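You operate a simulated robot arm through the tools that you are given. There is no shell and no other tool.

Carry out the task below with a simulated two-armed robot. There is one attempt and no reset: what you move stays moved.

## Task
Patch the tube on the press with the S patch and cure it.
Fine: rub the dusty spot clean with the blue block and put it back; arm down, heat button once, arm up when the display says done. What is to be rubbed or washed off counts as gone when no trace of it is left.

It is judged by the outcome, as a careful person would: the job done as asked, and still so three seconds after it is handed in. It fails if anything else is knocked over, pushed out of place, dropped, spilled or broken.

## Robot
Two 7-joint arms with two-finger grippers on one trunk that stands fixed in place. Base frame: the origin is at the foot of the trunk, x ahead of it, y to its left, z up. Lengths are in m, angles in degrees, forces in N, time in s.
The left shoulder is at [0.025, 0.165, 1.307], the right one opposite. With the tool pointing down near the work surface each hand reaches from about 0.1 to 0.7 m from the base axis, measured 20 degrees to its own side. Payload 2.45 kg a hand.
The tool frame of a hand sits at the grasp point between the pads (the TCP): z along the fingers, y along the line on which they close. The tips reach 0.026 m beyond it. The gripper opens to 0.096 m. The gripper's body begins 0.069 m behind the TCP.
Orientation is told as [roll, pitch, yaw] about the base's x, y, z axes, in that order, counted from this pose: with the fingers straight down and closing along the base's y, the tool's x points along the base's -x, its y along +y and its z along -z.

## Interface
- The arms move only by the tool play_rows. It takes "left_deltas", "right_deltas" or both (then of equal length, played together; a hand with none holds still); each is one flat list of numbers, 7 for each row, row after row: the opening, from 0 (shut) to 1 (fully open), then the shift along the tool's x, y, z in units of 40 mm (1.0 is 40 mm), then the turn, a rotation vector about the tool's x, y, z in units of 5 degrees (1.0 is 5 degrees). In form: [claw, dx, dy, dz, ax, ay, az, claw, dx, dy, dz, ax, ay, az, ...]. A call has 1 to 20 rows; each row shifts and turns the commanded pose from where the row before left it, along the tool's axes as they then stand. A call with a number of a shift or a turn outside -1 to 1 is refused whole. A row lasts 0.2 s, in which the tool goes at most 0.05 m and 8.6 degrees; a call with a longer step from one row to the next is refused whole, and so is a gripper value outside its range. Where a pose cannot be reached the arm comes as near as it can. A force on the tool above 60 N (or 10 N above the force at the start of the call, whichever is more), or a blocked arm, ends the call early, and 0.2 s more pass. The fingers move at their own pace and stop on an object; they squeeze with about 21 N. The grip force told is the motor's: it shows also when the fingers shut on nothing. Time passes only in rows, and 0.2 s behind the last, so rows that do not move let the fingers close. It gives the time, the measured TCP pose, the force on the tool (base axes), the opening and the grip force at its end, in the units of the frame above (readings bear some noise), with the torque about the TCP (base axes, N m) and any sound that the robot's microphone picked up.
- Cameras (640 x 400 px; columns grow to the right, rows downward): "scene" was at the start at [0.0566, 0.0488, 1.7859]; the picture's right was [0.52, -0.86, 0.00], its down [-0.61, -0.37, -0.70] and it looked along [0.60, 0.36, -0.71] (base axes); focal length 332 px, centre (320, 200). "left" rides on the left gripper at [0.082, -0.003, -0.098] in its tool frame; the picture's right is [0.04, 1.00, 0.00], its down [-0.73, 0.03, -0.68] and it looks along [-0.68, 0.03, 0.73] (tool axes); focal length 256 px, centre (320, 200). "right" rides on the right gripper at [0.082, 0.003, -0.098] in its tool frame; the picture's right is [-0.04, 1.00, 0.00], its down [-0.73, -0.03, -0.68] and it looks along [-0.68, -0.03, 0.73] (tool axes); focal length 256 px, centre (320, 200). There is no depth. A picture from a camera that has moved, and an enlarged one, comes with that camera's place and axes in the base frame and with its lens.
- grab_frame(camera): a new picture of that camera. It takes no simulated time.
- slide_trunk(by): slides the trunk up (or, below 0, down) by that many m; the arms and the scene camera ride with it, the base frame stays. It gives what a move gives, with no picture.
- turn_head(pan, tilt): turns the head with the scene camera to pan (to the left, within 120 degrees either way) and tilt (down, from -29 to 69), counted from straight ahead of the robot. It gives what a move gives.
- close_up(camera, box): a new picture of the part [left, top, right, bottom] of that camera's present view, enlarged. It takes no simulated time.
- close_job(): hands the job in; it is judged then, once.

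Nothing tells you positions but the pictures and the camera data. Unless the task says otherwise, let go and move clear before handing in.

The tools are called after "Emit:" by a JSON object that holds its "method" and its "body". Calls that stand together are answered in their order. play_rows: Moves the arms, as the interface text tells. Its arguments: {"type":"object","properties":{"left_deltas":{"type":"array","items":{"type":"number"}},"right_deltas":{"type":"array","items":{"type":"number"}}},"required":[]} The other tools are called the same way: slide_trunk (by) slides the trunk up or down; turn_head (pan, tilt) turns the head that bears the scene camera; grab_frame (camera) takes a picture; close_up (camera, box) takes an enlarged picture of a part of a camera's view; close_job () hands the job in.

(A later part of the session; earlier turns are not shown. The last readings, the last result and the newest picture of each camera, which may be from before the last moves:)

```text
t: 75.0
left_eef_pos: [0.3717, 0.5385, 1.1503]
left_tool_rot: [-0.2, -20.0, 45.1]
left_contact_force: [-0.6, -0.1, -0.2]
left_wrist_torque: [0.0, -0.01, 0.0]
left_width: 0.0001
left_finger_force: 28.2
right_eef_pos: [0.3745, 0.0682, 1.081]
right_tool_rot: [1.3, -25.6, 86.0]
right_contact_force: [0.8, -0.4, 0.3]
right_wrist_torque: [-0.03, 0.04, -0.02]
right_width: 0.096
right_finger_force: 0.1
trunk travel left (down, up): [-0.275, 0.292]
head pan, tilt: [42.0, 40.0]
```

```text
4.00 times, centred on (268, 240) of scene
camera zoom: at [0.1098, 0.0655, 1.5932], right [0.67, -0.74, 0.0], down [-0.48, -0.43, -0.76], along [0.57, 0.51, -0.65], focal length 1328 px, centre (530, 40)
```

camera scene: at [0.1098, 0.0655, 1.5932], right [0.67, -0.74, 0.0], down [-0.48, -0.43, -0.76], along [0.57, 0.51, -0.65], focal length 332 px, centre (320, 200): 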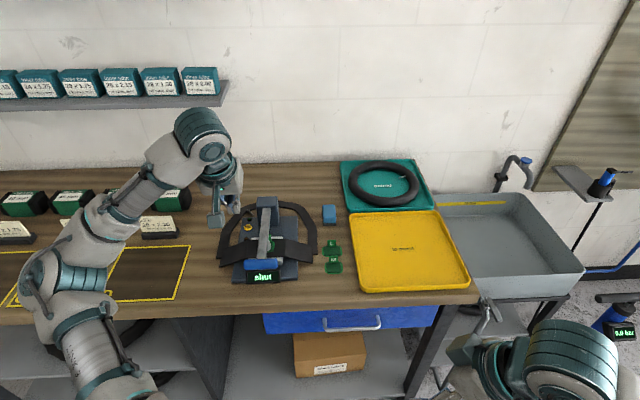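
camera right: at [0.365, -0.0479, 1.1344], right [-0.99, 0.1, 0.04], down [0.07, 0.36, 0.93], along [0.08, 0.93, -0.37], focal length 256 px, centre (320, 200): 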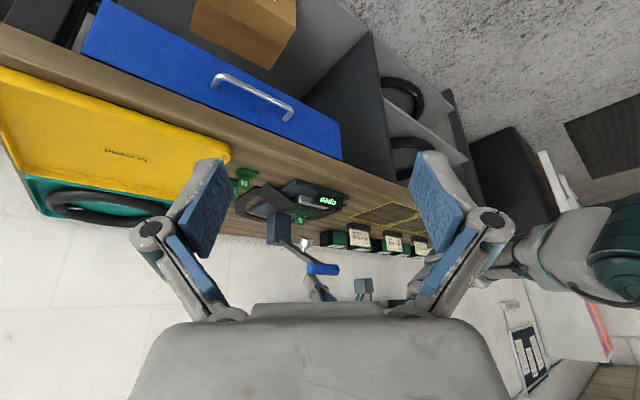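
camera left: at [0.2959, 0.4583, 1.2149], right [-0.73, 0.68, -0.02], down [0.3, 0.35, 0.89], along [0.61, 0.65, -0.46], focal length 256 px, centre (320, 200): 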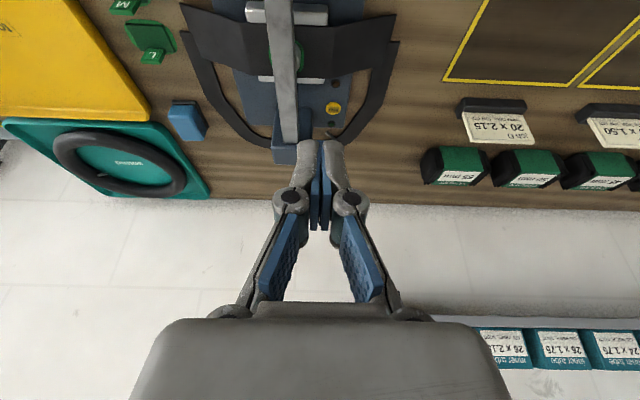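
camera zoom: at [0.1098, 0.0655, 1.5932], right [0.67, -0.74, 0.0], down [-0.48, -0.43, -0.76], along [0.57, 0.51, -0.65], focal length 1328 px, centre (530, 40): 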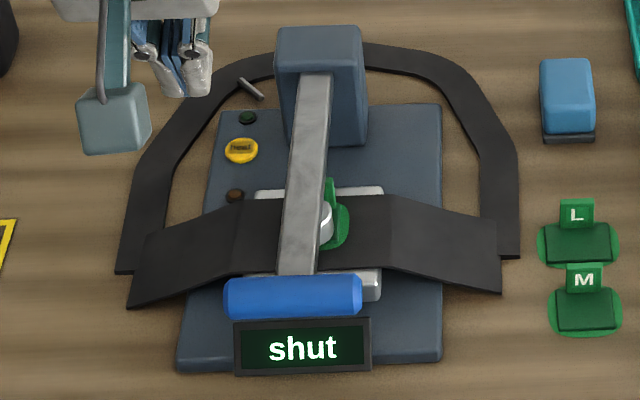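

Emit:
{"method": "play_rows", "body": {"left_deltas": [0, -0.555, 0.2, 0.912, 0, 0, 0, 0, -0.555, 0.2, 0.912, 0, 0, 0, 0, -0.555, 0.2, 0.912, 0, 0, 0]}}

Emit:
{"method": "grab_frame", "body": {"camera": "left"}}

Emit:
{"method": "close_up", "body": {"camera": "left", "box": [240, 0, 400, 170]}}

Emit:
{"method": "grab_frame", "body": {"camera": "scene"}}

```text
t: 75.8
left_eef_pos: [0.4267, 0.6279, 1.0688]
left_tool_rot: [-0.1, -20.0, 45.0]
left_contact_force: [0.0, 0.5, -0.6]
left_wrist_torque: [0.0, -0.01, -0.02]
left_width: 0.0
left_finger_force: 28.6
right_eef_pos: [0.3767, 0.0697, 1.0806]
right_tool_rot: [1.5, -25.5, 85.9]
right_contact_force: [-0.8, -0.4, -0.7]
right_wrist_torque: [0.01, 0.0, 0.0]
right_width: 0.0959
right_finger_force: 0.0
trunk travel left (down, up): [-0.275, 0.292]
head pan, tilt: [42.0, 40.0]
```

```text
taken
camera left: at [0.3512, 0.5463, 1.1341], right [-0.73, 0.68, -0.02], down [0.3, 0.35, 0.89], along [0.61, 0.65, -0.46], focal length 256 px, centre (320, 200)
```

left: 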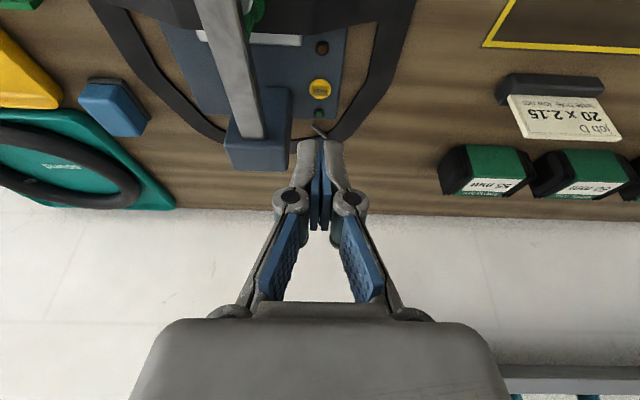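

```text
2.35 times, centred on (320, 85) of left
camera zoom: at [0.3512, 0.5463, 1.1341], right [-0.73, 0.68, -0.02], down [0.3, 0.35, 0.89], along [0.61, 0.65, -0.46], focal length 602 px, centre (320, 471)
```

zoom: 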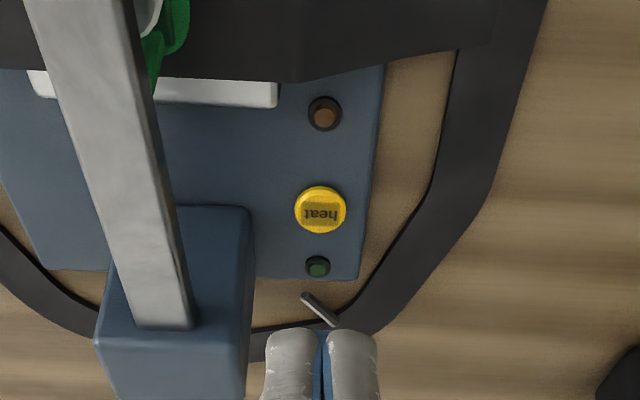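

```text
taken
camera scene: at [0.1127, 0.067, 1.5928], right [0.67, -0.74, 0.0], down [-0.48, -0.43, -0.76], along [0.57, 0.51, -0.65], focal length 332 px, centre (320, 200)
```

scene: 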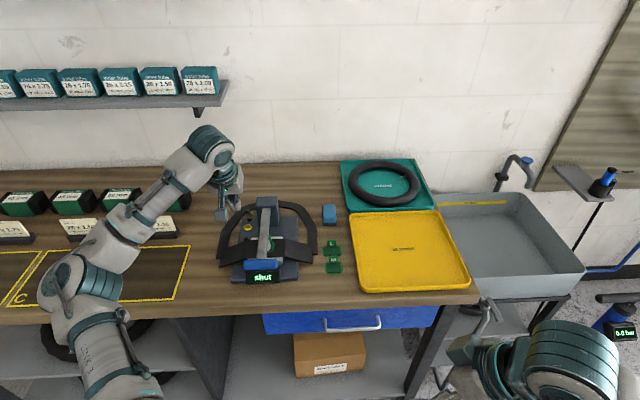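

Emit:
{"method": "play_rows", "body": {"left_deltas": [0, 0, 0, 0, 1, 0, 0, 0, 0, 0, 0, 1, 0, 0, 0, 0, 0, 0, 1, 0, 0, 0, -0.3575, 0.196, 0.943, 0, 0, 0, 0, -0.3575, 0.196, 0.943, 0, 0, 0, 0, -0.3575, 0.196, 0.943, 0, 0, 0]}}

Emit:
{"method": "grab_frame", "body": {"camera": "left"}}

Emit:
{"method": "close_up", "body": {"camera": "right", "box": [250, 160, 370, 300]}}

Emit:
{"method": "close_up", "body": {"camera": "scene", "box": [185, 150, 305, 270]}}

```text
t: 77.2
left_eef_pos: [0.4888, 0.6769, 0.9746]
left_tool_rot: [-15.1, -20.0, 45.0]
left_contact_force: [1.0, -0.6, 1.0]
left_wrist_torque: [-0.02, 0.02, 0.01]
left_width: 0.0
left_finger_force: 28.7
right_eef_pos: [0.3757, 0.0668, 1.0803]
right_tool_rot: [1.5, -25.5, 85.8]
right_contact_force: [0.7, 0.7, 0.0]
right_wrist_torque: [0.01, -0.03, -0.01]
right_width: 0.096
right_finger_force: 0.1
trunk travel left (down, up): [-0.275, 0.292]
head pan, tilt: [42.0, 40.0]
```

```text
taken
camera left: at [0.3955, 0.6148, 1.0378], right [-0.65, 0.72, -0.26], down [0.18, 0.48, 0.86], along [0.74, 0.51, -0.44], focal length 256 px, centre (320, 200)
```

left: 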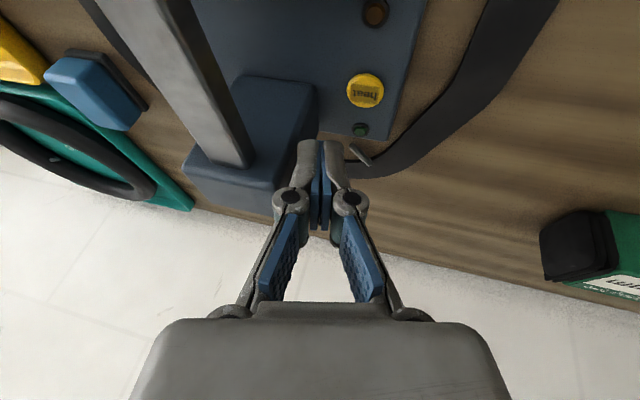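

```text
2.86 times, centred on (310, 230) of right
camera zoom: at [0.3663, -0.0472, 1.1339], right [-0.99, 0.1, 0.04], down [0.07, 0.36, 0.93], along [0.07, 0.93, -0.37], focal length 731 px, centre (349, 114)
```

zoom: 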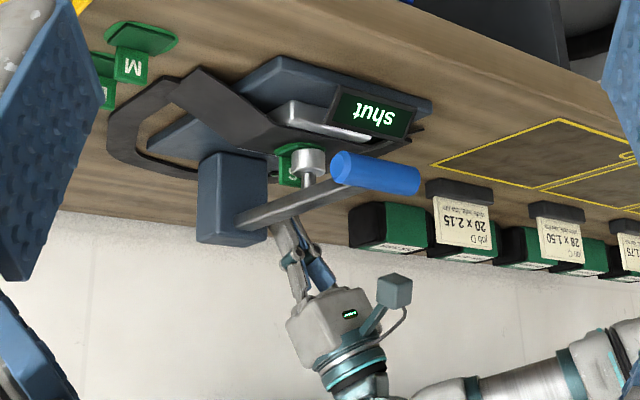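

```text
3.33 times, centred on (245, 210) of scene
camera zoom: at [0.1132, 0.0655, 1.5928], right [0.67, -0.74, 0.0], down [-0.48, -0.43, -0.76], along [0.57, 0.51, -0.65], focal length 1107 px, centre (570, 167)
```

zoom: 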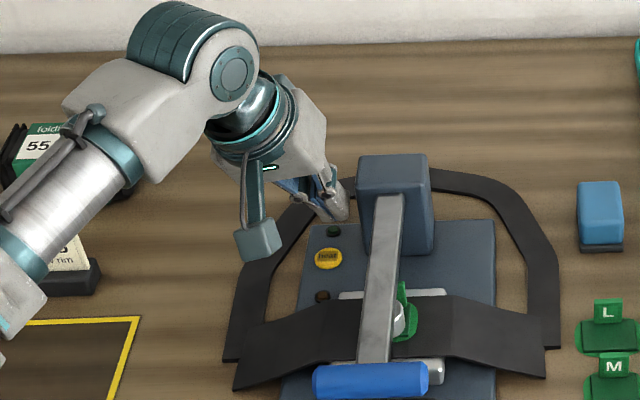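

Emit:
{"method": "play_rows", "body": {"left_deltas": [0, 0.12, 0.109, 0.311, 0, 0, 0, 0, 0.12, 0.109, 0.311, 0, 0, 0]}}

Emit:
{"method": "grab_frame", "body": {"camera": "left"}}

Emit:
{"method": "close_up", "body": {"camera": "scene", "box": [185, 150, 305, 270]}}

Emit:
{"method": "close_up", "body": {"camera": "right", "box": [270, 180, 350, 260]}}

```text
t: 77.8
left_eef_pos: [0.4862, 0.6775, 0.9482]
left_tool_rot: [-15.0, -20.1, 45.0]
left_contact_force: [0.1, -0.3, -0.1]
left_wrist_torque: [-0.02, -0.01, -0.02]
left_width: 0.0
left_finger_force: 28.8
right_eef_pos: [0.3753, 0.0678, 1.0816]
right_tool_rot: [1.4, -25.7, 85.9]
right_contact_force: [-0.1, 0.2, 0.3]
right_wrist_torque: [0.03, -0.03, -0.03]
right_width: 0.0959
right_finger_force: 0.1
trunk travel left (down, up): [-0.275, 0.292]
head pan, tilt: [42.0, 40.0]
```

```text
taken
camera left: at [0.3937, 0.616, 1.011], right [-0.65, 0.72, -0.26], down [0.19, 0.48, 0.86], along [0.74, 0.51, -0.44], focal length 256 px, centre (320, 200)
```

left: 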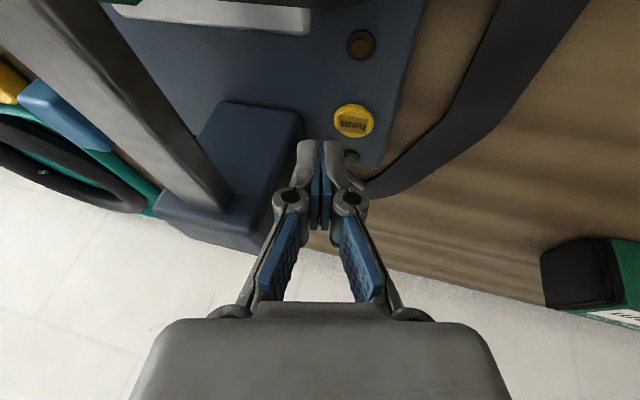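

```text
3.33 times, centred on (245, 210) of scene
camera zoom: at [0.112, 0.0646, 1.593], right [0.67, -0.74, 0.0], down [-0.48, -0.43, -0.76], along [0.57, 0.51, -0.65], focal length 1107 px, centre (570, 167)
```

zoom: 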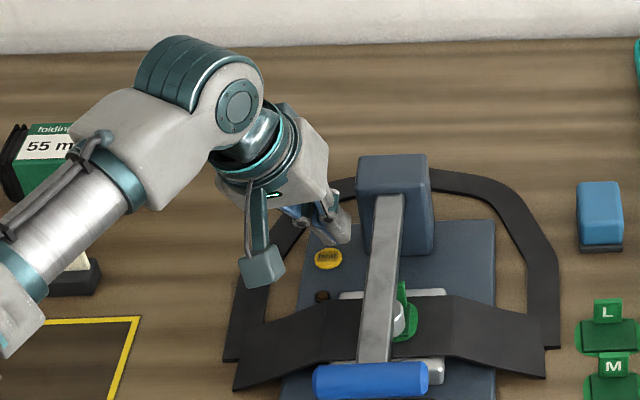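

```text
5.00 times, centred on (310, 220) of right
camera zoom: at [0.3655, -0.0478, 1.1342], right [-0.99, 0.1, 0.04], down [0.07, 0.36, 0.93], along [0.08, 0.93, -0.37], focal length 1280 px, centre (370, 100)
```

zoom: 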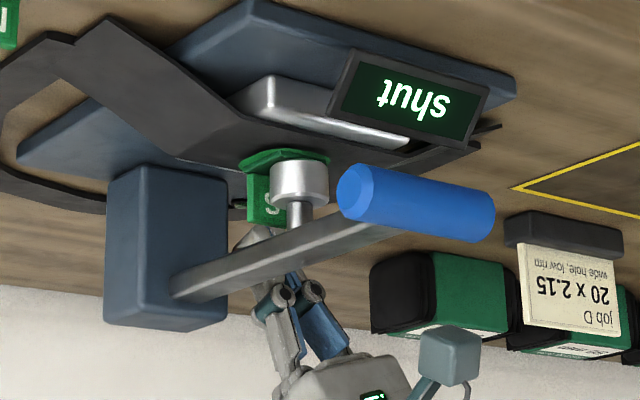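

Emit:
{"method": "play_rows", "body": {"left_deltas": [0, 0.068, 0.194, 0.143, 0, 0, 0]}}

Emit:
{"method": "close_up", "body": {"camera": "left", "box": [280, 60, 420, 200]}}

Emit:
{"method": "close_up", "body": {"camera": "scene", "box": [215, 190, 285, 260]}}

```text
t: 78.2
left_eef_pos: [0.4828, 0.6806, 0.9408]
left_tool_rot: [-15.1, -20.0, 45.2]
left_contact_force: [-0.1, -0.1, -0.1]
left_wrist_torque: [0.0, -0.01, 0.03]
left_width: 0.0001
left_finger_force: 27.8
right_eef_pos: [0.3733, 0.0681, 1.0809]
right_tool_rot: [1.3, -25.7, 85.9]
right_contact_force: [0.1, -0.1, -0.1]
right_wrist_torque: [0.0, -0.03, 0.02]
right_width: 0.0958
right_finger_force: 0.1
trunk travel left (down, up): [-0.275, 0.292]
head pan, tilt: [42.0, 40.0]
```

```text
2.86 times, centred on (350, 130) of left
camera zoom: at [0.3893, 0.6199, 1.0033], right [-0.65, 0.72, -0.26], down [0.19, 0.48, 0.86], along [0.74, 0.51, -0.44], focal length 731 px, centre (234, 400)
```

zoom: 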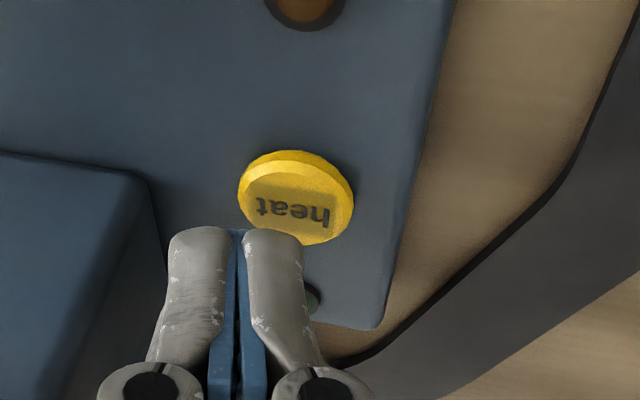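

```text
5.71 times, centred on (250, 225) of scene
camera zoom: at [0.1115, 0.0646, 1.593], right [0.67, -0.74, 0.0], down [-0.48, -0.43, -0.76], along [0.57, 0.51, -0.65], focal length 1898 px, centre (720, 57)
```

zoom: 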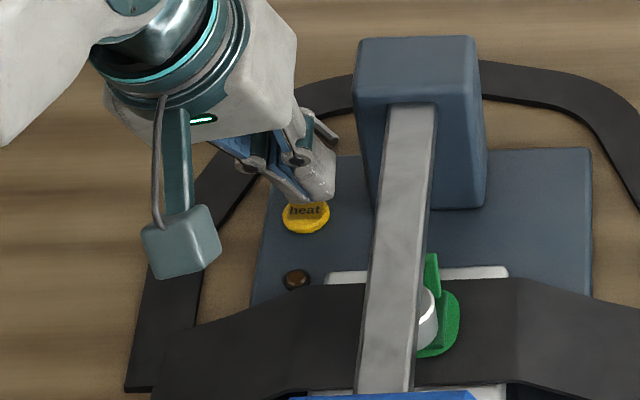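

Emit:
{"method": "play_rows", "body": {"left_deltas": [0, 0.143, 0.08, 0.007, 0, 0, 0]}}

Emit:
{"method": "close_up", "body": {"camera": "left", "box": [280, 60, 420, 200]}}

Emit:
{"method": "close_up", "body": {"camera": "scene", "box": [215, 190, 285, 260]}}

```text
t: 78.7
left_eef_pos: [0.4764, 0.6794, 0.9378]
left_tool_rot: [-15.1, -20.0, 45.1]
left_contact_force: [-0.4, 0.4, 0.2]
left_wrist_torque: [-0.01, 0.03, 0.02]
left_width: 0.0
left_finger_force: 28.7
right_eef_pos: [0.3758, 0.0674, 1.081]
right_tool_rot: [1.4, -25.6, 86.0]
right_contact_force: [-0.7, -0.4, -0.1]
right_wrist_torque: [-0.02, 0.0, -0.03]
right_width: 0.096
right_finger_force: 0.1
trunk travel left (down, up): [-0.275, 0.292]
head pan, tilt: [42.0, 40.0]
```

```text
2.86 times, centred on (350, 130) of left
camera zoom: at [0.3834, 0.6183, 1.0005], right [-0.65, 0.72, -0.26], down [0.18, 0.48, 0.86], along [0.74, 0.51, -0.44], focal length 731 px, centre (234, 400)
```

zoom: 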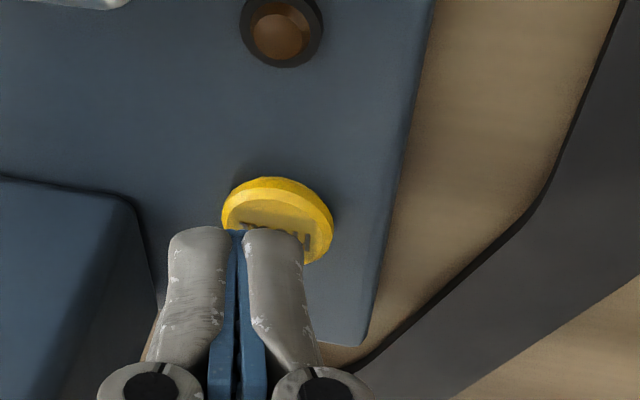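

```text
5.71 times, centred on (250, 225) of scene
camera zoom: at [0.1109, 0.0644, 1.5931], right [0.67, -0.74, 0.0], down [-0.48, -0.43, -0.76], along [0.57, 0.51, -0.65], focal length 1898 px, centre (720, 57)
```

zoom: 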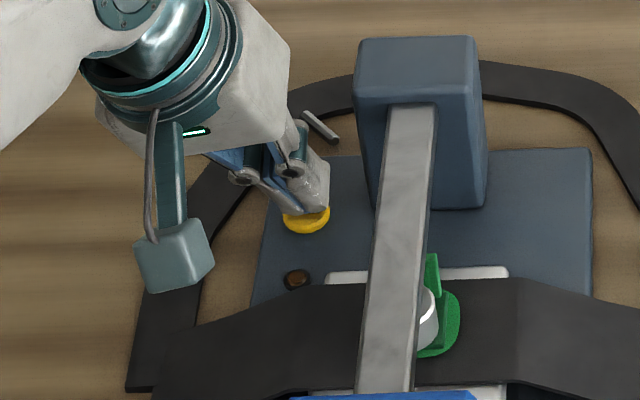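

Emit:
{"method": "play_rows", "body": {"left_deltas": [0, 0.0257, 0.0182, 0.0681, 0, 0, 0]}}

```text
t: 79.0
left_eef_pos: [0.4765, 0.6808, 0.9347]
left_tool_rot: [-15.1, -20.0, 45.2]
left_contact_force: [-1.3, -0.8, 0.6]
left_wrist_torque: [0.0, 0.0, 0.01]
left_width: 0.0
left_finger_force: 28.7
right_eef_pos: [0.3749, 0.0683, 1.0814]
right_tool_rot: [1.4, -25.5, 85.9]
right_contact_force: [0.1, 0.5, 0.3]
right_wrist_torque: [0.01, -0.01, 0.01]
right_width: 0.0959
right_finger_force: 0.2
trunk travel left (down, up): [-0.275, 0.292]
head pan, tilt: [42.0, 40.0]
```

Emit:
{"method": "play_rows", "body": {"left_deltas": [0, 0.0257, 0.0182, 0.0681, 0, 0, 0]}}

Emit:
{"method": "close_up", "body": {"camera": "scene", "box": [215, 190, 305, 290]}}

```text
t: 79.5
left_eef_pos: [0.4766, 0.6811, 0.9318]
left_tool_rot: [-15.1, -20.0, 45.0]
left_contact_force: [0.0, -0.1, -0.5]
left_wrist_torque: [-0.02, -0.03, 0.03]
left_width: 0.0
left_finger_force: 28.2
right_eef_pos: [0.3746, 0.0673, 1.0812]
right_tool_rot: [1.3, -25.5, 85.9]
right_contact_force: [0.2, 0.0, 0.8]
right_wrist_torque: [0.03, 0.03, 0.02]
right_width: 0.0958
right_finger_force: 0.1
trunk travel left (down, up): [-0.275, 0.292]
head pan, tilt: [42.0, 40.0]
```

```text
4.00 times, centred on (260, 240) of scene
camera zoom: at [0.1117, 0.0645, 1.593], right [0.67, -0.74, 0.0], down [-0.48, -0.43, -0.76], along [0.57, 0.51, -0.65], focal length 1328 px, centre (560, 40)
```

zoom: 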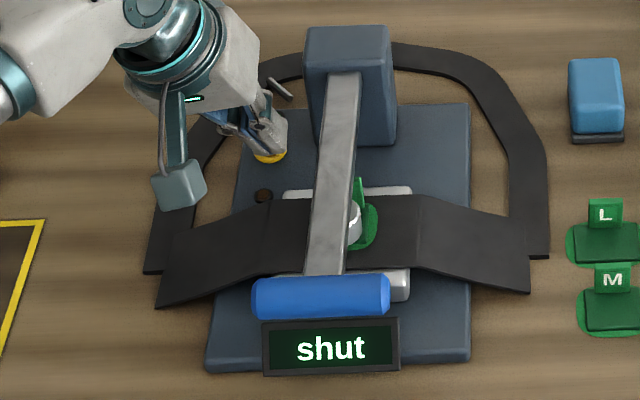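

Emit:
{"method": "play_rows", "body": {"left_deltas": [0, 0.0257, 0.0182, 0.0681, 0, 0, 0]}}

Emit:
{"method": "close_up", "body": {"camera": "left", "box": [280, 60, 420, 200]}}

```text
t: 79.8
left_eef_pos: [0.4761, 0.681, 0.9264]
left_tool_rot: [-15.1, -20.0, 45.0]
left_contact_force: [0.7, -0.4, -0.3]
left_wrist_torque: [0.01, -0.02, 0.02]
left_width: 0.0
left_finger_force: 28.6
right_eef_pos: [0.3747, 0.0683, 1.0806]
right_tool_rot: [1.4, -25.7, 86.0]
right_contact_force: [0.2, 0.4, 0.0]
right_wrist_torque: [-0.05, 0.0, 0.01]
right_width: 0.096
right_finger_force: 0.0
trunk travel left (down, up): [-0.275, 0.292]
head pan, tilt: [42.0, 40.0]
```

```text
2.86 times, centred on (350, 130) of left
camera zoom: at [0.3836, 0.6187, 0.9914], right [-0.65, 0.72, -0.26], down [0.18, 0.48, 0.86], along [0.74, 0.51, -0.44], focal length 731 px, centre (234, 400)
```

zoom: 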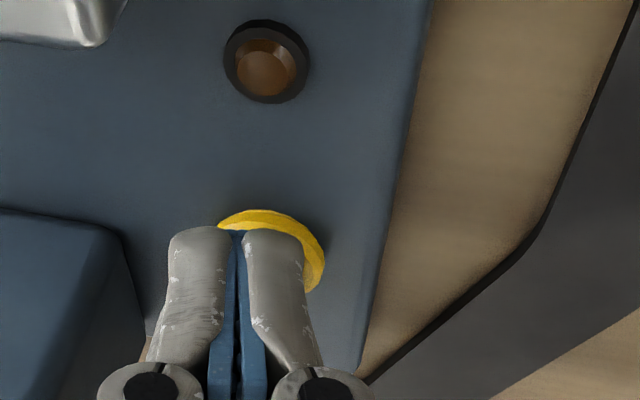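

Emit:
{"method": "play_rows", "body": {"left_deltas": [0, 0.0171, 0.0122, 0.0454, 0, 0, 0]}}

```text
t: 80.2
left_eef_pos: [0.4764, 0.68, 0.9263]
left_tool_rot: [-15.1, -20.1, 45.1]
left_contact_force: [-1.2, -0.8, 0.5]
left_wrist_torque: [0.03, 0.04, 0.0]
left_width: 0.0002
left_finger_force: 28.6
right_eef_pos: [0.3752, 0.0685, 1.0805]
right_tool_rot: [1.3, -25.5, 85.9]
right_contact_force: [-0.2, -0.3, -0.1]
right_wrist_torque: [-0.02, -0.02, 0.0]
right_width: 0.096
right_finger_force: 0.0
trunk travel left (down, up): [-0.275, 0.292]
head pan, tilt: [42.0, 40.0]
```

Emit:
{"method": "play_rows", "body": {"left_deltas": [0, 0.0171, 0.0122, 0.0454, 0, 0, 0]}}

```text
t: 80.7
left_eef_pos: [0.4763, 0.6803, 0.9258]
left_tool_rot: [-15.0, -20.2, 45.1]
left_contact_force: [-0.5, -0.6, 2.1]
left_wrist_torque: [-0.02, 0.04, -0.01]
left_width: 0.0
left_finger_force: 28.4
right_eef_pos: [0.3746, 0.0673, 1.0814]
right_tool_rot: [1.4, -25.7, 86.0]
right_contact_force: [0.1, 0.2, -0.4]
right_wrist_torque: [-0.01, -0.01, 0.0]
right_width: 0.0959
right_finger_force: 0.0
trunk travel left (down, up): [-0.275, 0.292]
head pan, tilt: [42.0, 40.0]
heard: click
```

Emit:
{"method": "close_up", "body": {"camera": "scene", "box": [215, 190, 305, 290]}}

```text
4.00 times, centred on (260, 240) of scene
camera zoom: at [0.111, 0.0637, 1.5931], right [0.67, -0.74, 0.0], down [-0.48, -0.43, -0.76], along [0.57, 0.51, -0.65], focal length 1328 px, centre (560, 40)
```

zoom: 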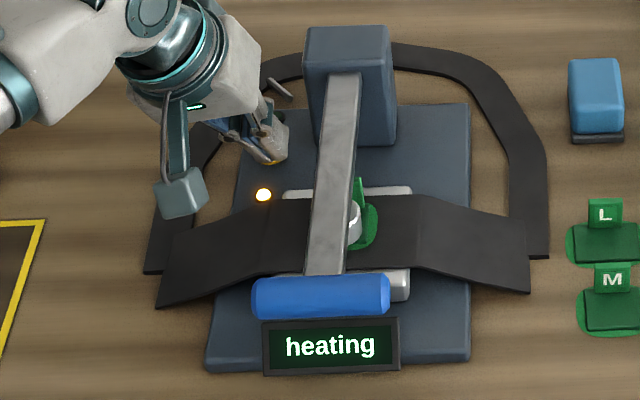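

The button clicked and the display says "heating". I'll lift straight off the button and clear of the press.

Emit:
{"method": "play_rows", "body": {"left_deltas": [0, -0.2565, -0.1824, -0.681, 0, 0, 0, 0, -0.2565, -0.1824, -0.681, 0, 0, 0, 0, -0.2565, -0.1824, -0.681, 0, 0, 0, 0, -0.2565, -0.1824, -0.681, 0, 0, 0]}}

Emit:
{"method": "close_up", "body": {"camera": "scene", "box": [185, 150, 325, 290]}}

Emit:
{"method": "close_up", "body": {"camera": "right", "box": [250, 160, 370, 280]}}

```text
t: 81.7
left_eef_pos: [0.4766, 0.6812, 1.0459]
left_tool_rot: [-15.0, -20.0, 45.1]
left_contact_force: [-0.1, 0.0, 0.1]
left_wrist_torque: [0.01, -0.01, -0.01]
left_width: 0.0
left_finger_force: 28.3
right_eef_pos: [0.3752, 0.0666, 1.0806]
right_tool_rot: [1.4, -25.7, 85.9]
right_contact_force: [-0.6, -0.5, 0.0]
right_wrist_torque: [0.02, 0.01, 0.03]
right_width: 0.0959
right_finger_force: 0.1
trunk travel left (down, up): [-0.275, 0.292]
head pan, tilt: [42.0, 40.0]
```

```text
2.86 times, centred on (255, 220) of scene
camera zoom: at [0.112, 0.0638, 1.593], right [0.67, -0.74, 0.0], down [-0.48, -0.43, -0.76], along [0.57, 0.51, -0.65], focal length 949 px, centre (506, 143)
```

zoom: 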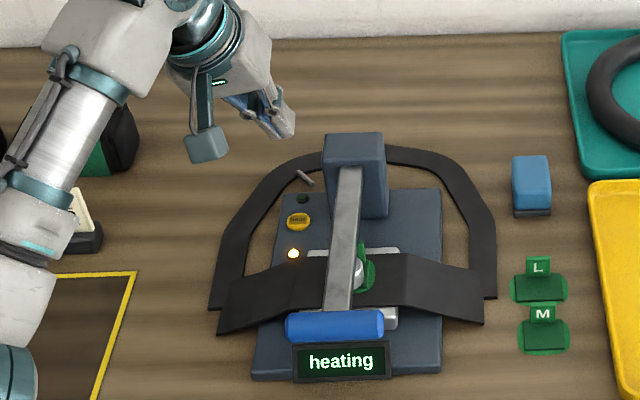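

```text
3.33 times, centred on (310, 220) of right
camera zoom: at [0.3655, -0.0484, 1.1343], right [-0.99, 0.1, 0.04], down [0.07, 0.36, 0.93], along [0.08, 0.93, -0.37], focal length 853 px, centre (353, 133)
```

zoom: 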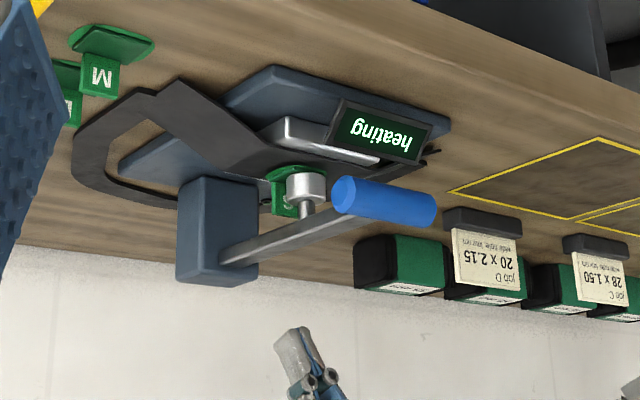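

Emit:
{"method": "play_rows", "body": {"left_deltas": [0, 0, 0, 0, -1, 0, 0, 0, 0, 0, 0, -1, 0, 0, 0, 0, 0, 0, -1, 0, 0, 0, 0.374, 0, -0.801, 0, 0, 0, 0, 0.374, 0, -0.801, 0, 0, 0, 0, 0.822, -0.382, -0.299, 0, 0, 0, 0, 0.822, -0.382, -0.299, 0, 0, 0, 0, 0.822, -0.382, -0.299, 0, 0, 0, 0, 0.822, -0.382, -0.299, 0, 0, 0, 0, 0.822, -0.382, -0.299, 0, 0, 0, 0, 0.822, -0.382, -0.299, 0, 0, 0, 0, 0, 0, 0, 0, -1, 0, 0, 0, 0, 0, 0, -1, 0, 0, 0, 0, 0, 0, -1, 0, 0, 0, 0, 0, 0, -1, 0, 0, 0, 0, 0, 0, -1, 0]}}

Emit:
{"method": "grab_frame", "body": {"camera": "scene"}}

Emit:
{"method": "grab_frame", "body": {"camera": "right"}}

Emit:
{"method": "grab_frame", "body": {"camera": "left"}}

```text
t: 85.0
left_eef_pos: [0.3576, 0.4309, 1.0945]
left_tool_rot: [-0.1, -45.1, 45.2]
left_contact_force: [0.9, 0.0, -0.4]
left_wrist_torque: [0.0, 0.0, -0.01]
left_width: 0.0002
left_finger_force: 28.5
right_eef_pos: [0.3758, 0.0669, 1.0826]
right_tool_rot: [1.4, -25.6, 85.9]
right_contact_force: [-0.7, -0.1, 0.0]
right_wrist_torque: [0.04, -0.04, -0.01]
right_width: 0.0963
right_finger_force: 0.0
trunk travel left (down, up): [-0.275, 0.292]
head pan, tilt: [42.0, 40.0]
```

```text
taken
camera scene: at [0.1109, 0.0628, 1.5931], right [0.67, -0.74, 0.0], down [-0.48, -0.43, -0.76], along [0.57, 0.51, -0.65], focal length 332 px, centre (320, 200)
```

scene: 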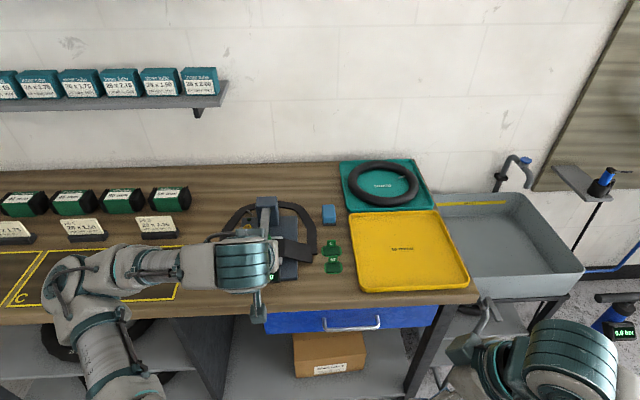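

```text
taken
camera right: at [0.3651, -0.048, 1.1344], right [-0.99, 0.1, 0.04], down [0.07, 0.36, 0.93], along [0.08, 0.93, -0.37], focal length 256 px, centre (320, 200)
```

right: 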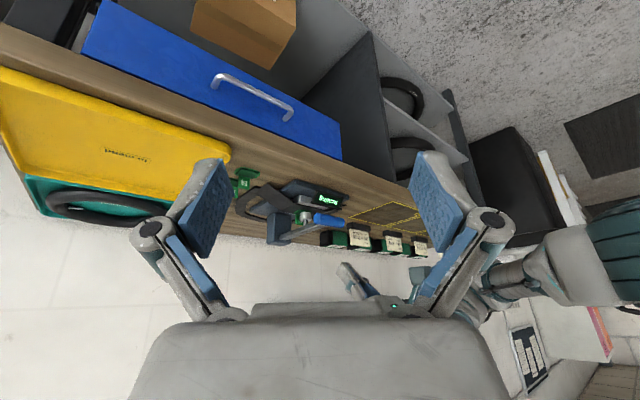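

```text
taken
camera left: at [0.2698, 0.3391, 1.1071], right [-0.73, 0.69, -0.03], down [0.0, 0.05, 1.0], along [0.69, 0.73, -0.04], focal length 256 px, centre (320, 200)
```

left: 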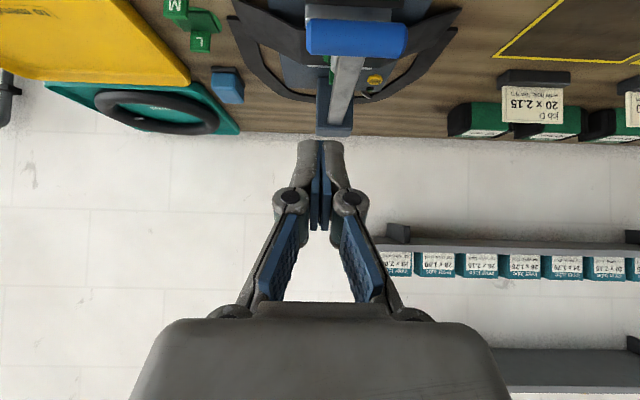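

Emit:
{"method": "close_up", "body": {"camera": "right", "box": [270, 170, 350, 250]}}

Emit:
{"method": "close_up", "body": {"camera": "left", "box": [290, 0, 420, 140]}}

```text
5.00 times, centred on (310, 210) of right
camera zoom: at [0.3651, -0.048, 1.1344], right [-0.99, 0.1, 0.04], down [0.07, 0.36, 0.93], along [0.08, 0.93, -0.37], focal length 1280 px, centre (370, 150)
```

zoom: 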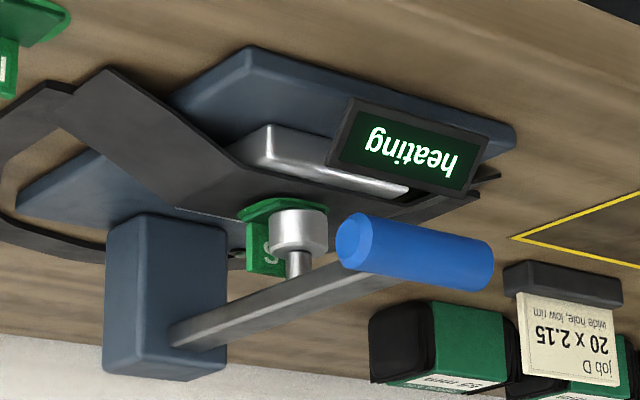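

```text
2.86 times, centred on (355, 70) of left
camera zoom: at [0.2698, 0.3391, 1.1071], right [-0.73, 0.69, -0.03], down [0.0, 0.05, 1.0], along [0.69, 0.73, -0.04], focal length 731 px, centre (220, 571)
```

zoom: 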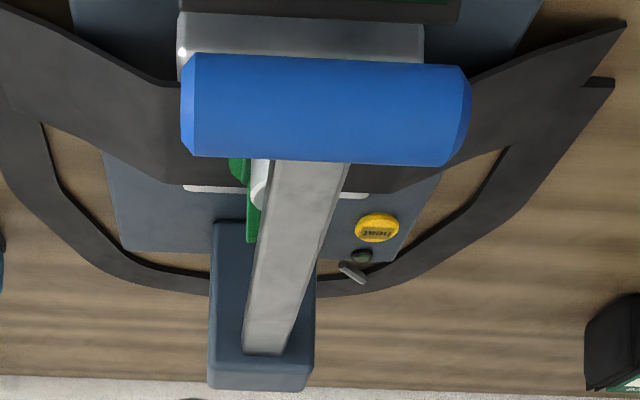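

Emit:
{"method": "play_rows", "body": {"left_deltas": [0, 0.69, 0, 0.69, 0, 0, 0, 0, 0.69, 0, 0.69, 0, 0, 0]}}

Emit:
{"method": "grab_frame", "body": {"camera": "scene"}}

Emit:
{"method": "grab_frame", "body": {"camera": "right"}}

```text
t: 85.7
left_eef_pos: [0.3793, 0.4409, 1.0236]
left_tool_rot: [-0.1, -45.0, 45.2]
left_contact_force: [0.3, -0.2, 0.4]
left_wrist_torque: [0.01, -0.03, 0.04]
left_width: 0.0
left_finger_force: 28.4
left hand out of reach, approached as far as the arm can: row 1, 2
right_eef_pos: [0.3745, 0.0679, 1.0818]
right_tool_rot: [1.4, -25.6, 85.8]
right_contact_force: [0.6, 1.3, -0.2]
right_wrist_torque: [0.03, 0.01, -0.01]
right_width: 0.0959
right_finger_force: 0.0
trunk travel left (down, up): [-0.275, 0.292]
head pan, tilt: [42.0, 40.0]
```

```text
taken
camera scene: at [0.1116, 0.0632, 1.593], right [0.67, -0.74, 0.0], down [-0.48, -0.43, -0.76], along [0.57, 0.51, -0.65], focal length 332 px, centre (320, 200)
```

scene: 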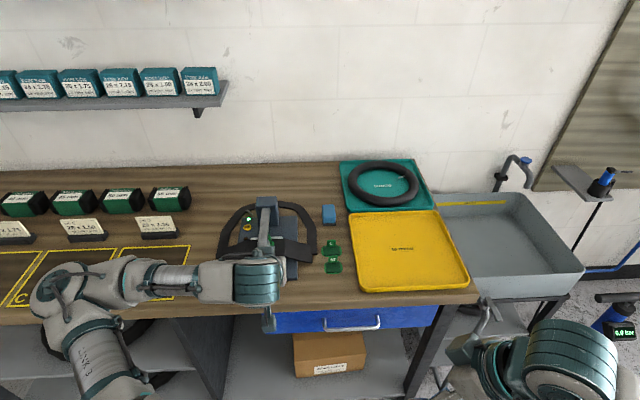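

```text
taken
camera right: at [0.3656, -0.0475, 1.1342], right [-0.99, 0.1, 0.04], down [0.07, 0.36, 0.93], along [0.08, 0.93, -0.37], focal length 256 px, centre (320, 200)
```

right: 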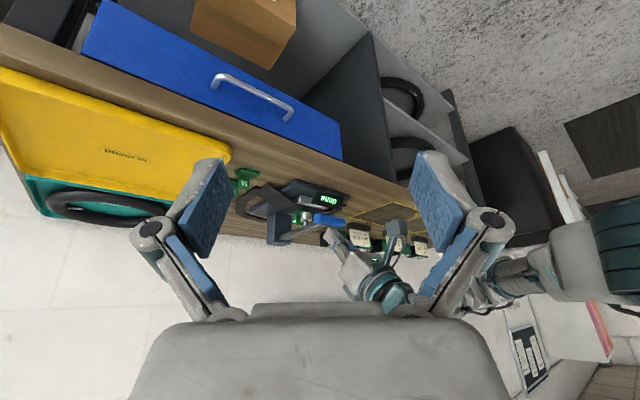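

Emit:
{"method": "close_up", "body": {"camera": "right", "box": [270, 170, 370, 270]}}

Emit:
{"method": "grab_frame", "body": {"camera": "left"}}

```text
4.00 times, centred on (320, 220) of right
camera zoom: at [0.3656, -0.0475, 1.1342], right [-0.99, 0.1, 0.04], down [0.07, 0.36, 0.93], along [0.08, 0.93, -0.37], focal length 1024 px, centre (320, 120)
```

zoom: 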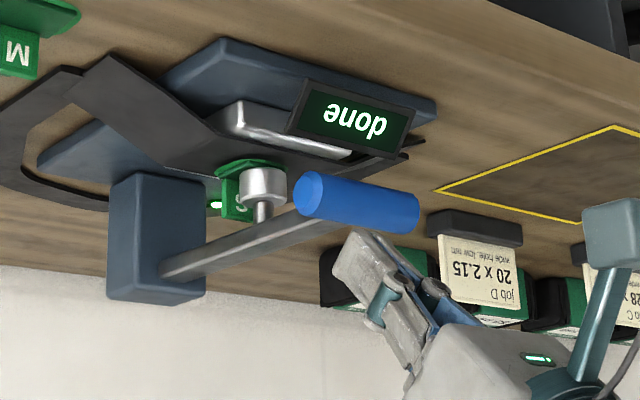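

```text
taken
camera left: at [0.2915, 0.3489, 1.0368], right [-0.73, 0.68, -0.03], down [0.01, 0.05, 1.0], along [0.69, 0.73, -0.04], focal length 256 px, centre (320, 200)
```

left: 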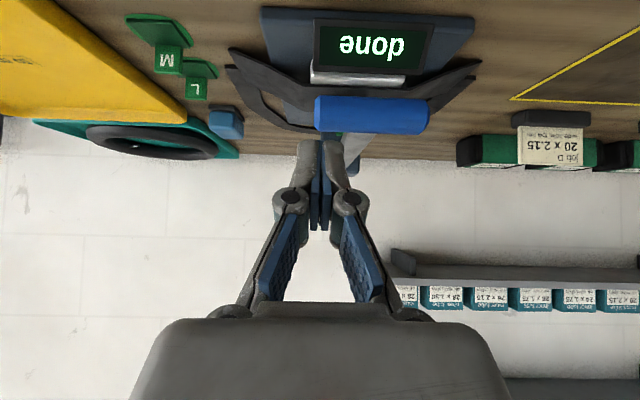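

The display says "done". To lift the lever I'll reduce the tilt to 35° and bring the fingertips just in front of and below the handle.

Emit:
{"method": "play_rows", "body": {"left_deltas": [0, 0, 0, 0, 0, 1, 0, 0, 0, 0, 0, 0, 1, 0]}}

Emit:
{"method": "play_rows", "body": {"left_deltas": [0, 0.377, 0.118, 0.8, 0, 0, 0]}}

Emit:
{"method": "grab_frame", "body": {"camera": "left"}}

Emit:
{"method": "close_up", "body": {"camera": "right", "box": [270, 170, 390, 290]}}

Emit:
{"method": "grab_frame", "body": {"camera": "scene"}}

```text
t: 86.2
left_eef_pos: [0.3792, 0.44, 1.023]
left_tool_rot: [-0.1, -35.0, 45.1]
left_contact_force: [-0.2, -0.3, -0.7]
left_wrist_torque: [0.0, 0.0, 0.0]
left_width: 0.0002
left_finger_force: 29.0
right_eef_pos: [0.3742, 0.0681, 1.0815]
right_tool_rot: [1.5, -25.5, 86.0]
right_contact_force: [0.8, 0.1, -0.1]
right_wrist_torque: [-0.01, -0.02, 0.01]
right_width: 0.096
right_finger_force: 0.0
trunk travel left (down, up): [-0.275, 0.292]
head pan, tilt: [42.0, 40.0]
```

```text
t: 86.7
left_eef_pos: [0.3789, 0.4486, 0.9904]
left_tool_rot: [-0.1, -35.0, 45.2]
left_contact_force: [0.2, 1.2, 0.4]
left_wrist_torque: [-0.02, -0.01, -0.03]
left_width: 0.0001
left_finger_force: 29.2
right_eef_pos: [0.3751, 0.0683, 1.0807]
right_tool_rot: [1.4, -25.6, 85.9]
right_contact_force: [-0.1, 0.8, -0.3]
right_wrist_torque: [0.0, 0.0, 0.02]
right_width: 0.0959
right_finger_force: 0.0
trunk travel left (down, up): [-0.275, 0.292]
head pan, tilt: [42.0, 40.0]
```

```text
taken
camera left: at [0.2947, 0.3589, 1.0244], right [-0.73, 0.68, -0.02], down [0.13, 0.17, 0.98], along [0.67, 0.71, -0.21], focal length 256 px, centre (320, 200)
```

left: 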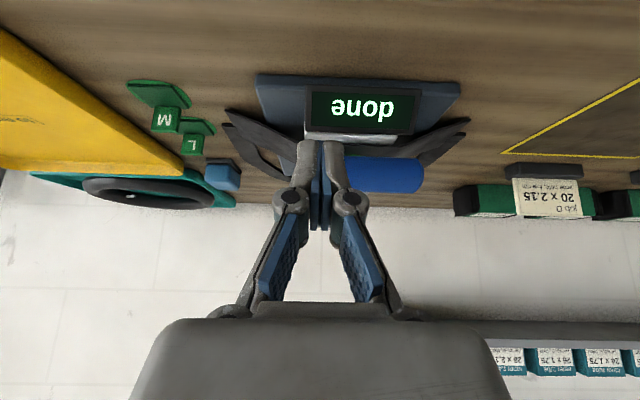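

```text
3.33 times, centred on (330, 230) of right
camera zoom: at [0.3651, -0.0476, 1.1344], right [-0.99, 0.1, 0.04], down [0.07, 0.36, 0.93], along [0.08, 0.93, -0.37], focal length 853 px, centre (287, 100)
```

zoom: 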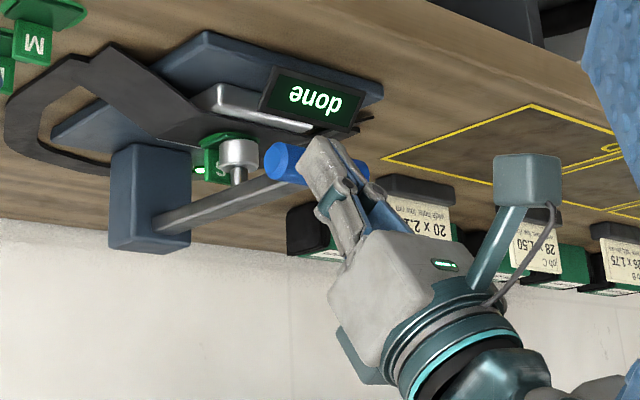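

```text
taken
camera scene: at [0.111, 0.0633, 1.5931], right [0.67, -0.74, 0.0], down [-0.48, -0.43, -0.76], along [0.57, 0.51, -0.65], focal length 332 px, centre (320, 200)
```

scene: 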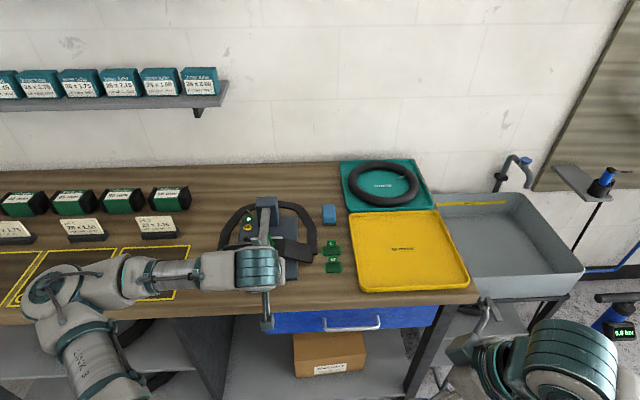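

Emit:
{"method": "play_rows", "body": {"left_deltas": [0, 0.377, 0.118, 0.8, 0, 0, 0]}}

Emit:
{"method": "grab_frame", "body": {"camera": "left"}}

Emit:
{"method": "close_up", "body": {"camera": "right", "box": [270, 170, 390, 290]}}

```text
t: 87.0
left_eef_pos: [0.3808, 0.4565, 0.9534]
left_tool_rot: [0.0, -35.0, 45.1]
left_contact_force: [0.6, 0.8, 0.1]
left_wrist_torque: [-0.02, -0.01, 0.0]
left_width: 0.0
left_finger_force: 28.3
right_eef_pos: [0.3744, 0.0677, 1.0808]
right_tool_rot: [1.4, -25.6, 85.9]
right_contact_force: [-0.3, -0.5, -0.3]
right_wrist_torque: [-0.08, 0.0, 0.02]
right_width: 0.0961
right_finger_force: 0.0
trunk travel left (down, up): [-0.275, 0.292]
head pan, tilt: [42.0, 40.0]
```

```text
taken
camera left: at [0.296, 0.3661, 0.9888], right [-0.73, 0.68, -0.02], down [0.13, 0.17, 0.98], along [0.67, 0.71, -0.21], focal length 256 px, centre (320, 200)
```

left: 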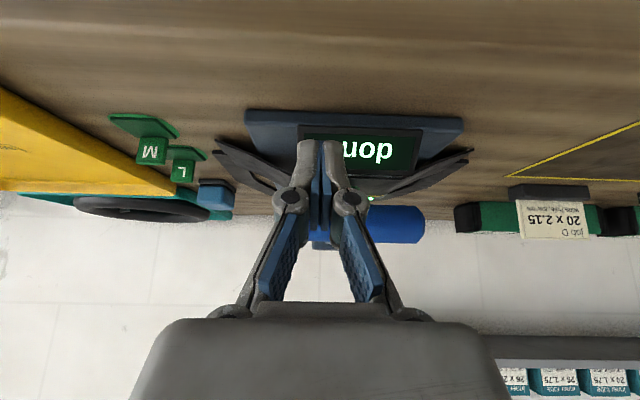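

```text
3.33 times, centred on (330, 230) of right
camera zoom: at [0.3653, -0.0477, 1.1343], right [-0.99, 0.1, 0.04], down [0.07, 0.36, 0.93], along [0.08, 0.93, -0.37], focal length 853 px, centre (287, 100)
```

zoom: 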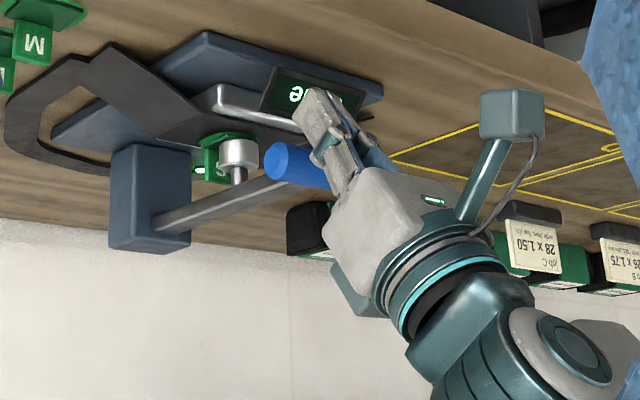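

Emit:
{"method": "play_rows", "body": {"left_deltas": [0, -0.274, 0, 0.032, 0, 0, 0, 0, -0.274, 0, 0.031, 0, 0, 0]}}

Emit:
{"method": "play_rows", "body": {"left_deltas": [0, -0.209, 0, -0.288, 0, 0, 0]}}

Emit:
{"method": "close_up", "body": {"camera": "right", "box": [270, 170, 390, 290]}}

Emit:
{"method": "grab_frame", "body": {"camera": "left"}}

```text
t: 87.7
left_eef_pos: [0.3928, 0.4674, 0.9656]
left_tool_rot: [0.0, -34.9, 45.1]
left_contact_force: [-5.4, -3.9, -2.2]
left_wrist_torque: [-0.03, -0.04, -0.05]
left_width: 0.0059
left_finger_force: 28.2
right_eef_pos: [0.3736, 0.066, 1.082]
right_tool_rot: [1.2, -25.7, 85.9]
right_contact_force: [0.3, 0.5, -0.2]
right_wrist_torque: [-0.02, -0.05, 0.0]
right_width: 0.0961
right_finger_force: 0.0
trunk travel left (down, up): [-0.275, 0.292]
head pan, tilt: [42.0, 40.0]
```

```text
t: 88.0
left_eef_pos: [0.3947, 0.4677, 0.9794]
left_tool_rot: [0.0, -35.0, 45.0]
left_contact_force: [-5.6, -5.3, -2.9]
left_wrist_torque: [0.02, 0.04, -0.02]
left_width: 0.0057
left_finger_force: 28.5
right_eef_pos: [0.3742, 0.0669, 1.0816]
right_tool_rot: [1.4, -25.7, 86.0]
right_contact_force: [0.5, -0.4, 0.5]
right_wrist_torque: [0.02, 0.01, 0.01]
right_width: 0.0961
right_finger_force: 0.1
trunk travel left (down, up): [-0.275, 0.292]
head pan, tilt: [42.0, 40.0]
```

```text
3.33 times, centred on (330, 230) of right
camera zoom: at [0.3647, -0.0487, 1.1345], right [-0.99, 0.1, 0.04], down [0.07, 0.36, 0.93], along [0.08, 0.93, -0.37], focal length 853 px, centre (287, 100)
```

zoom: 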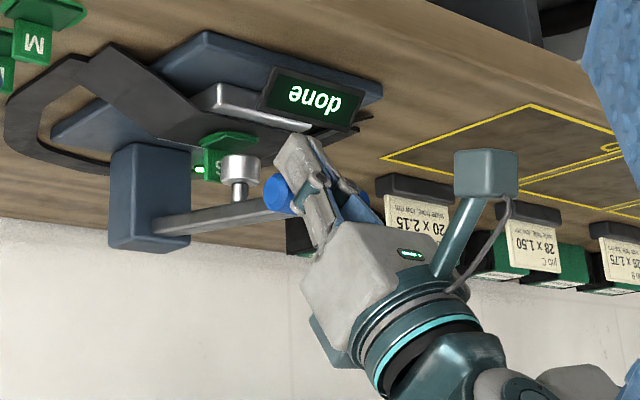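

```text
taken
camera left: at [0.3096, 0.3785, 1.0147], right [-0.73, 0.68, -0.02], down [0.13, 0.17, 0.98], along [0.67, 0.71, -0.21], focal length 256 px, centre (320, 200)
```

left: 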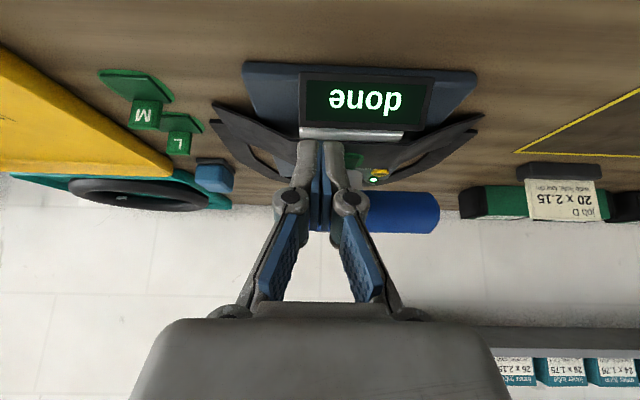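

Emit:
{"method": "play_rows", "body": {"left_deltas": [0, -0.209, 0, -0.287, 0, 0, 0, 0, -0.314, 0, -0.315, 0, 0, 0, 0, -0.313, 0, -0.315, 0, 0, 0]}}

Emit:
{"method": "close_up", "body": {"camera": "right", "box": [270, 170, 390, 290]}}

Emit:
{"method": "grab_frame", "body": {"camera": "left"}}

```text
t: 88.8
left_eef_pos: [0.4002, 0.4742, 1.0277]
left_tool_rot: [-0.1, -35.0, 45.1]
left_contact_force: [-0.4, -0.2, -0.3]
left_wrist_torque: [-0.02, 0.0, 0.0]
left_width: 0.0
left_finger_force: 28.6
right_eef_pos: [0.3746, 0.0682, 1.0808]
right_tool_rot: [1.3, -25.7, 85.9]
right_contact_force: [0.0, 0.0, -0.1]
right_wrist_torque: [-0.03, -0.02, 0.0]
right_width: 0.096
right_finger_force: 0.1
trunk travel left (down, up): [-0.275, 0.292]
head pan, tilt: [42.0, 40.0]
```

```text
3.33 times, centred on (330, 230) of right
camera zoom: at [0.3655, -0.0476, 1.1344], right [-0.99, 0.1, 0.04], down [0.07, 0.36, 0.93], along [0.08, 0.93, -0.37], focal length 853 px, centre (287, 100)
```

zoom: 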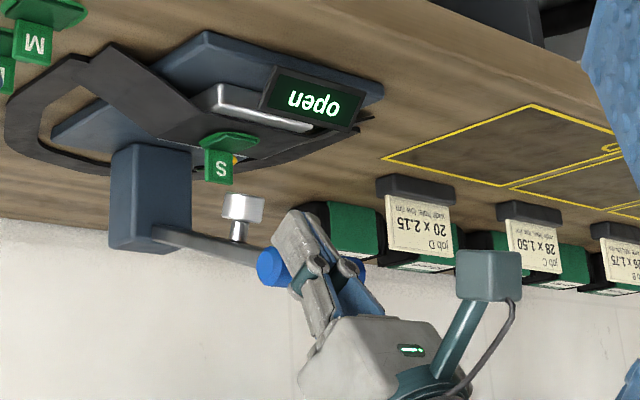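

```text
taken
camera left: at [0.3145, 0.3851, 1.0631], right [-0.73, 0.68, -0.02], down [0.13, 0.17, 0.98], along [0.67, 0.71, -0.21], focal length 256 px, centre (320, 200)
```

left: 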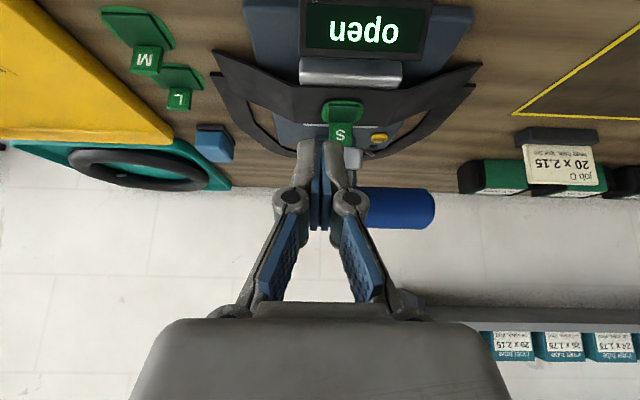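

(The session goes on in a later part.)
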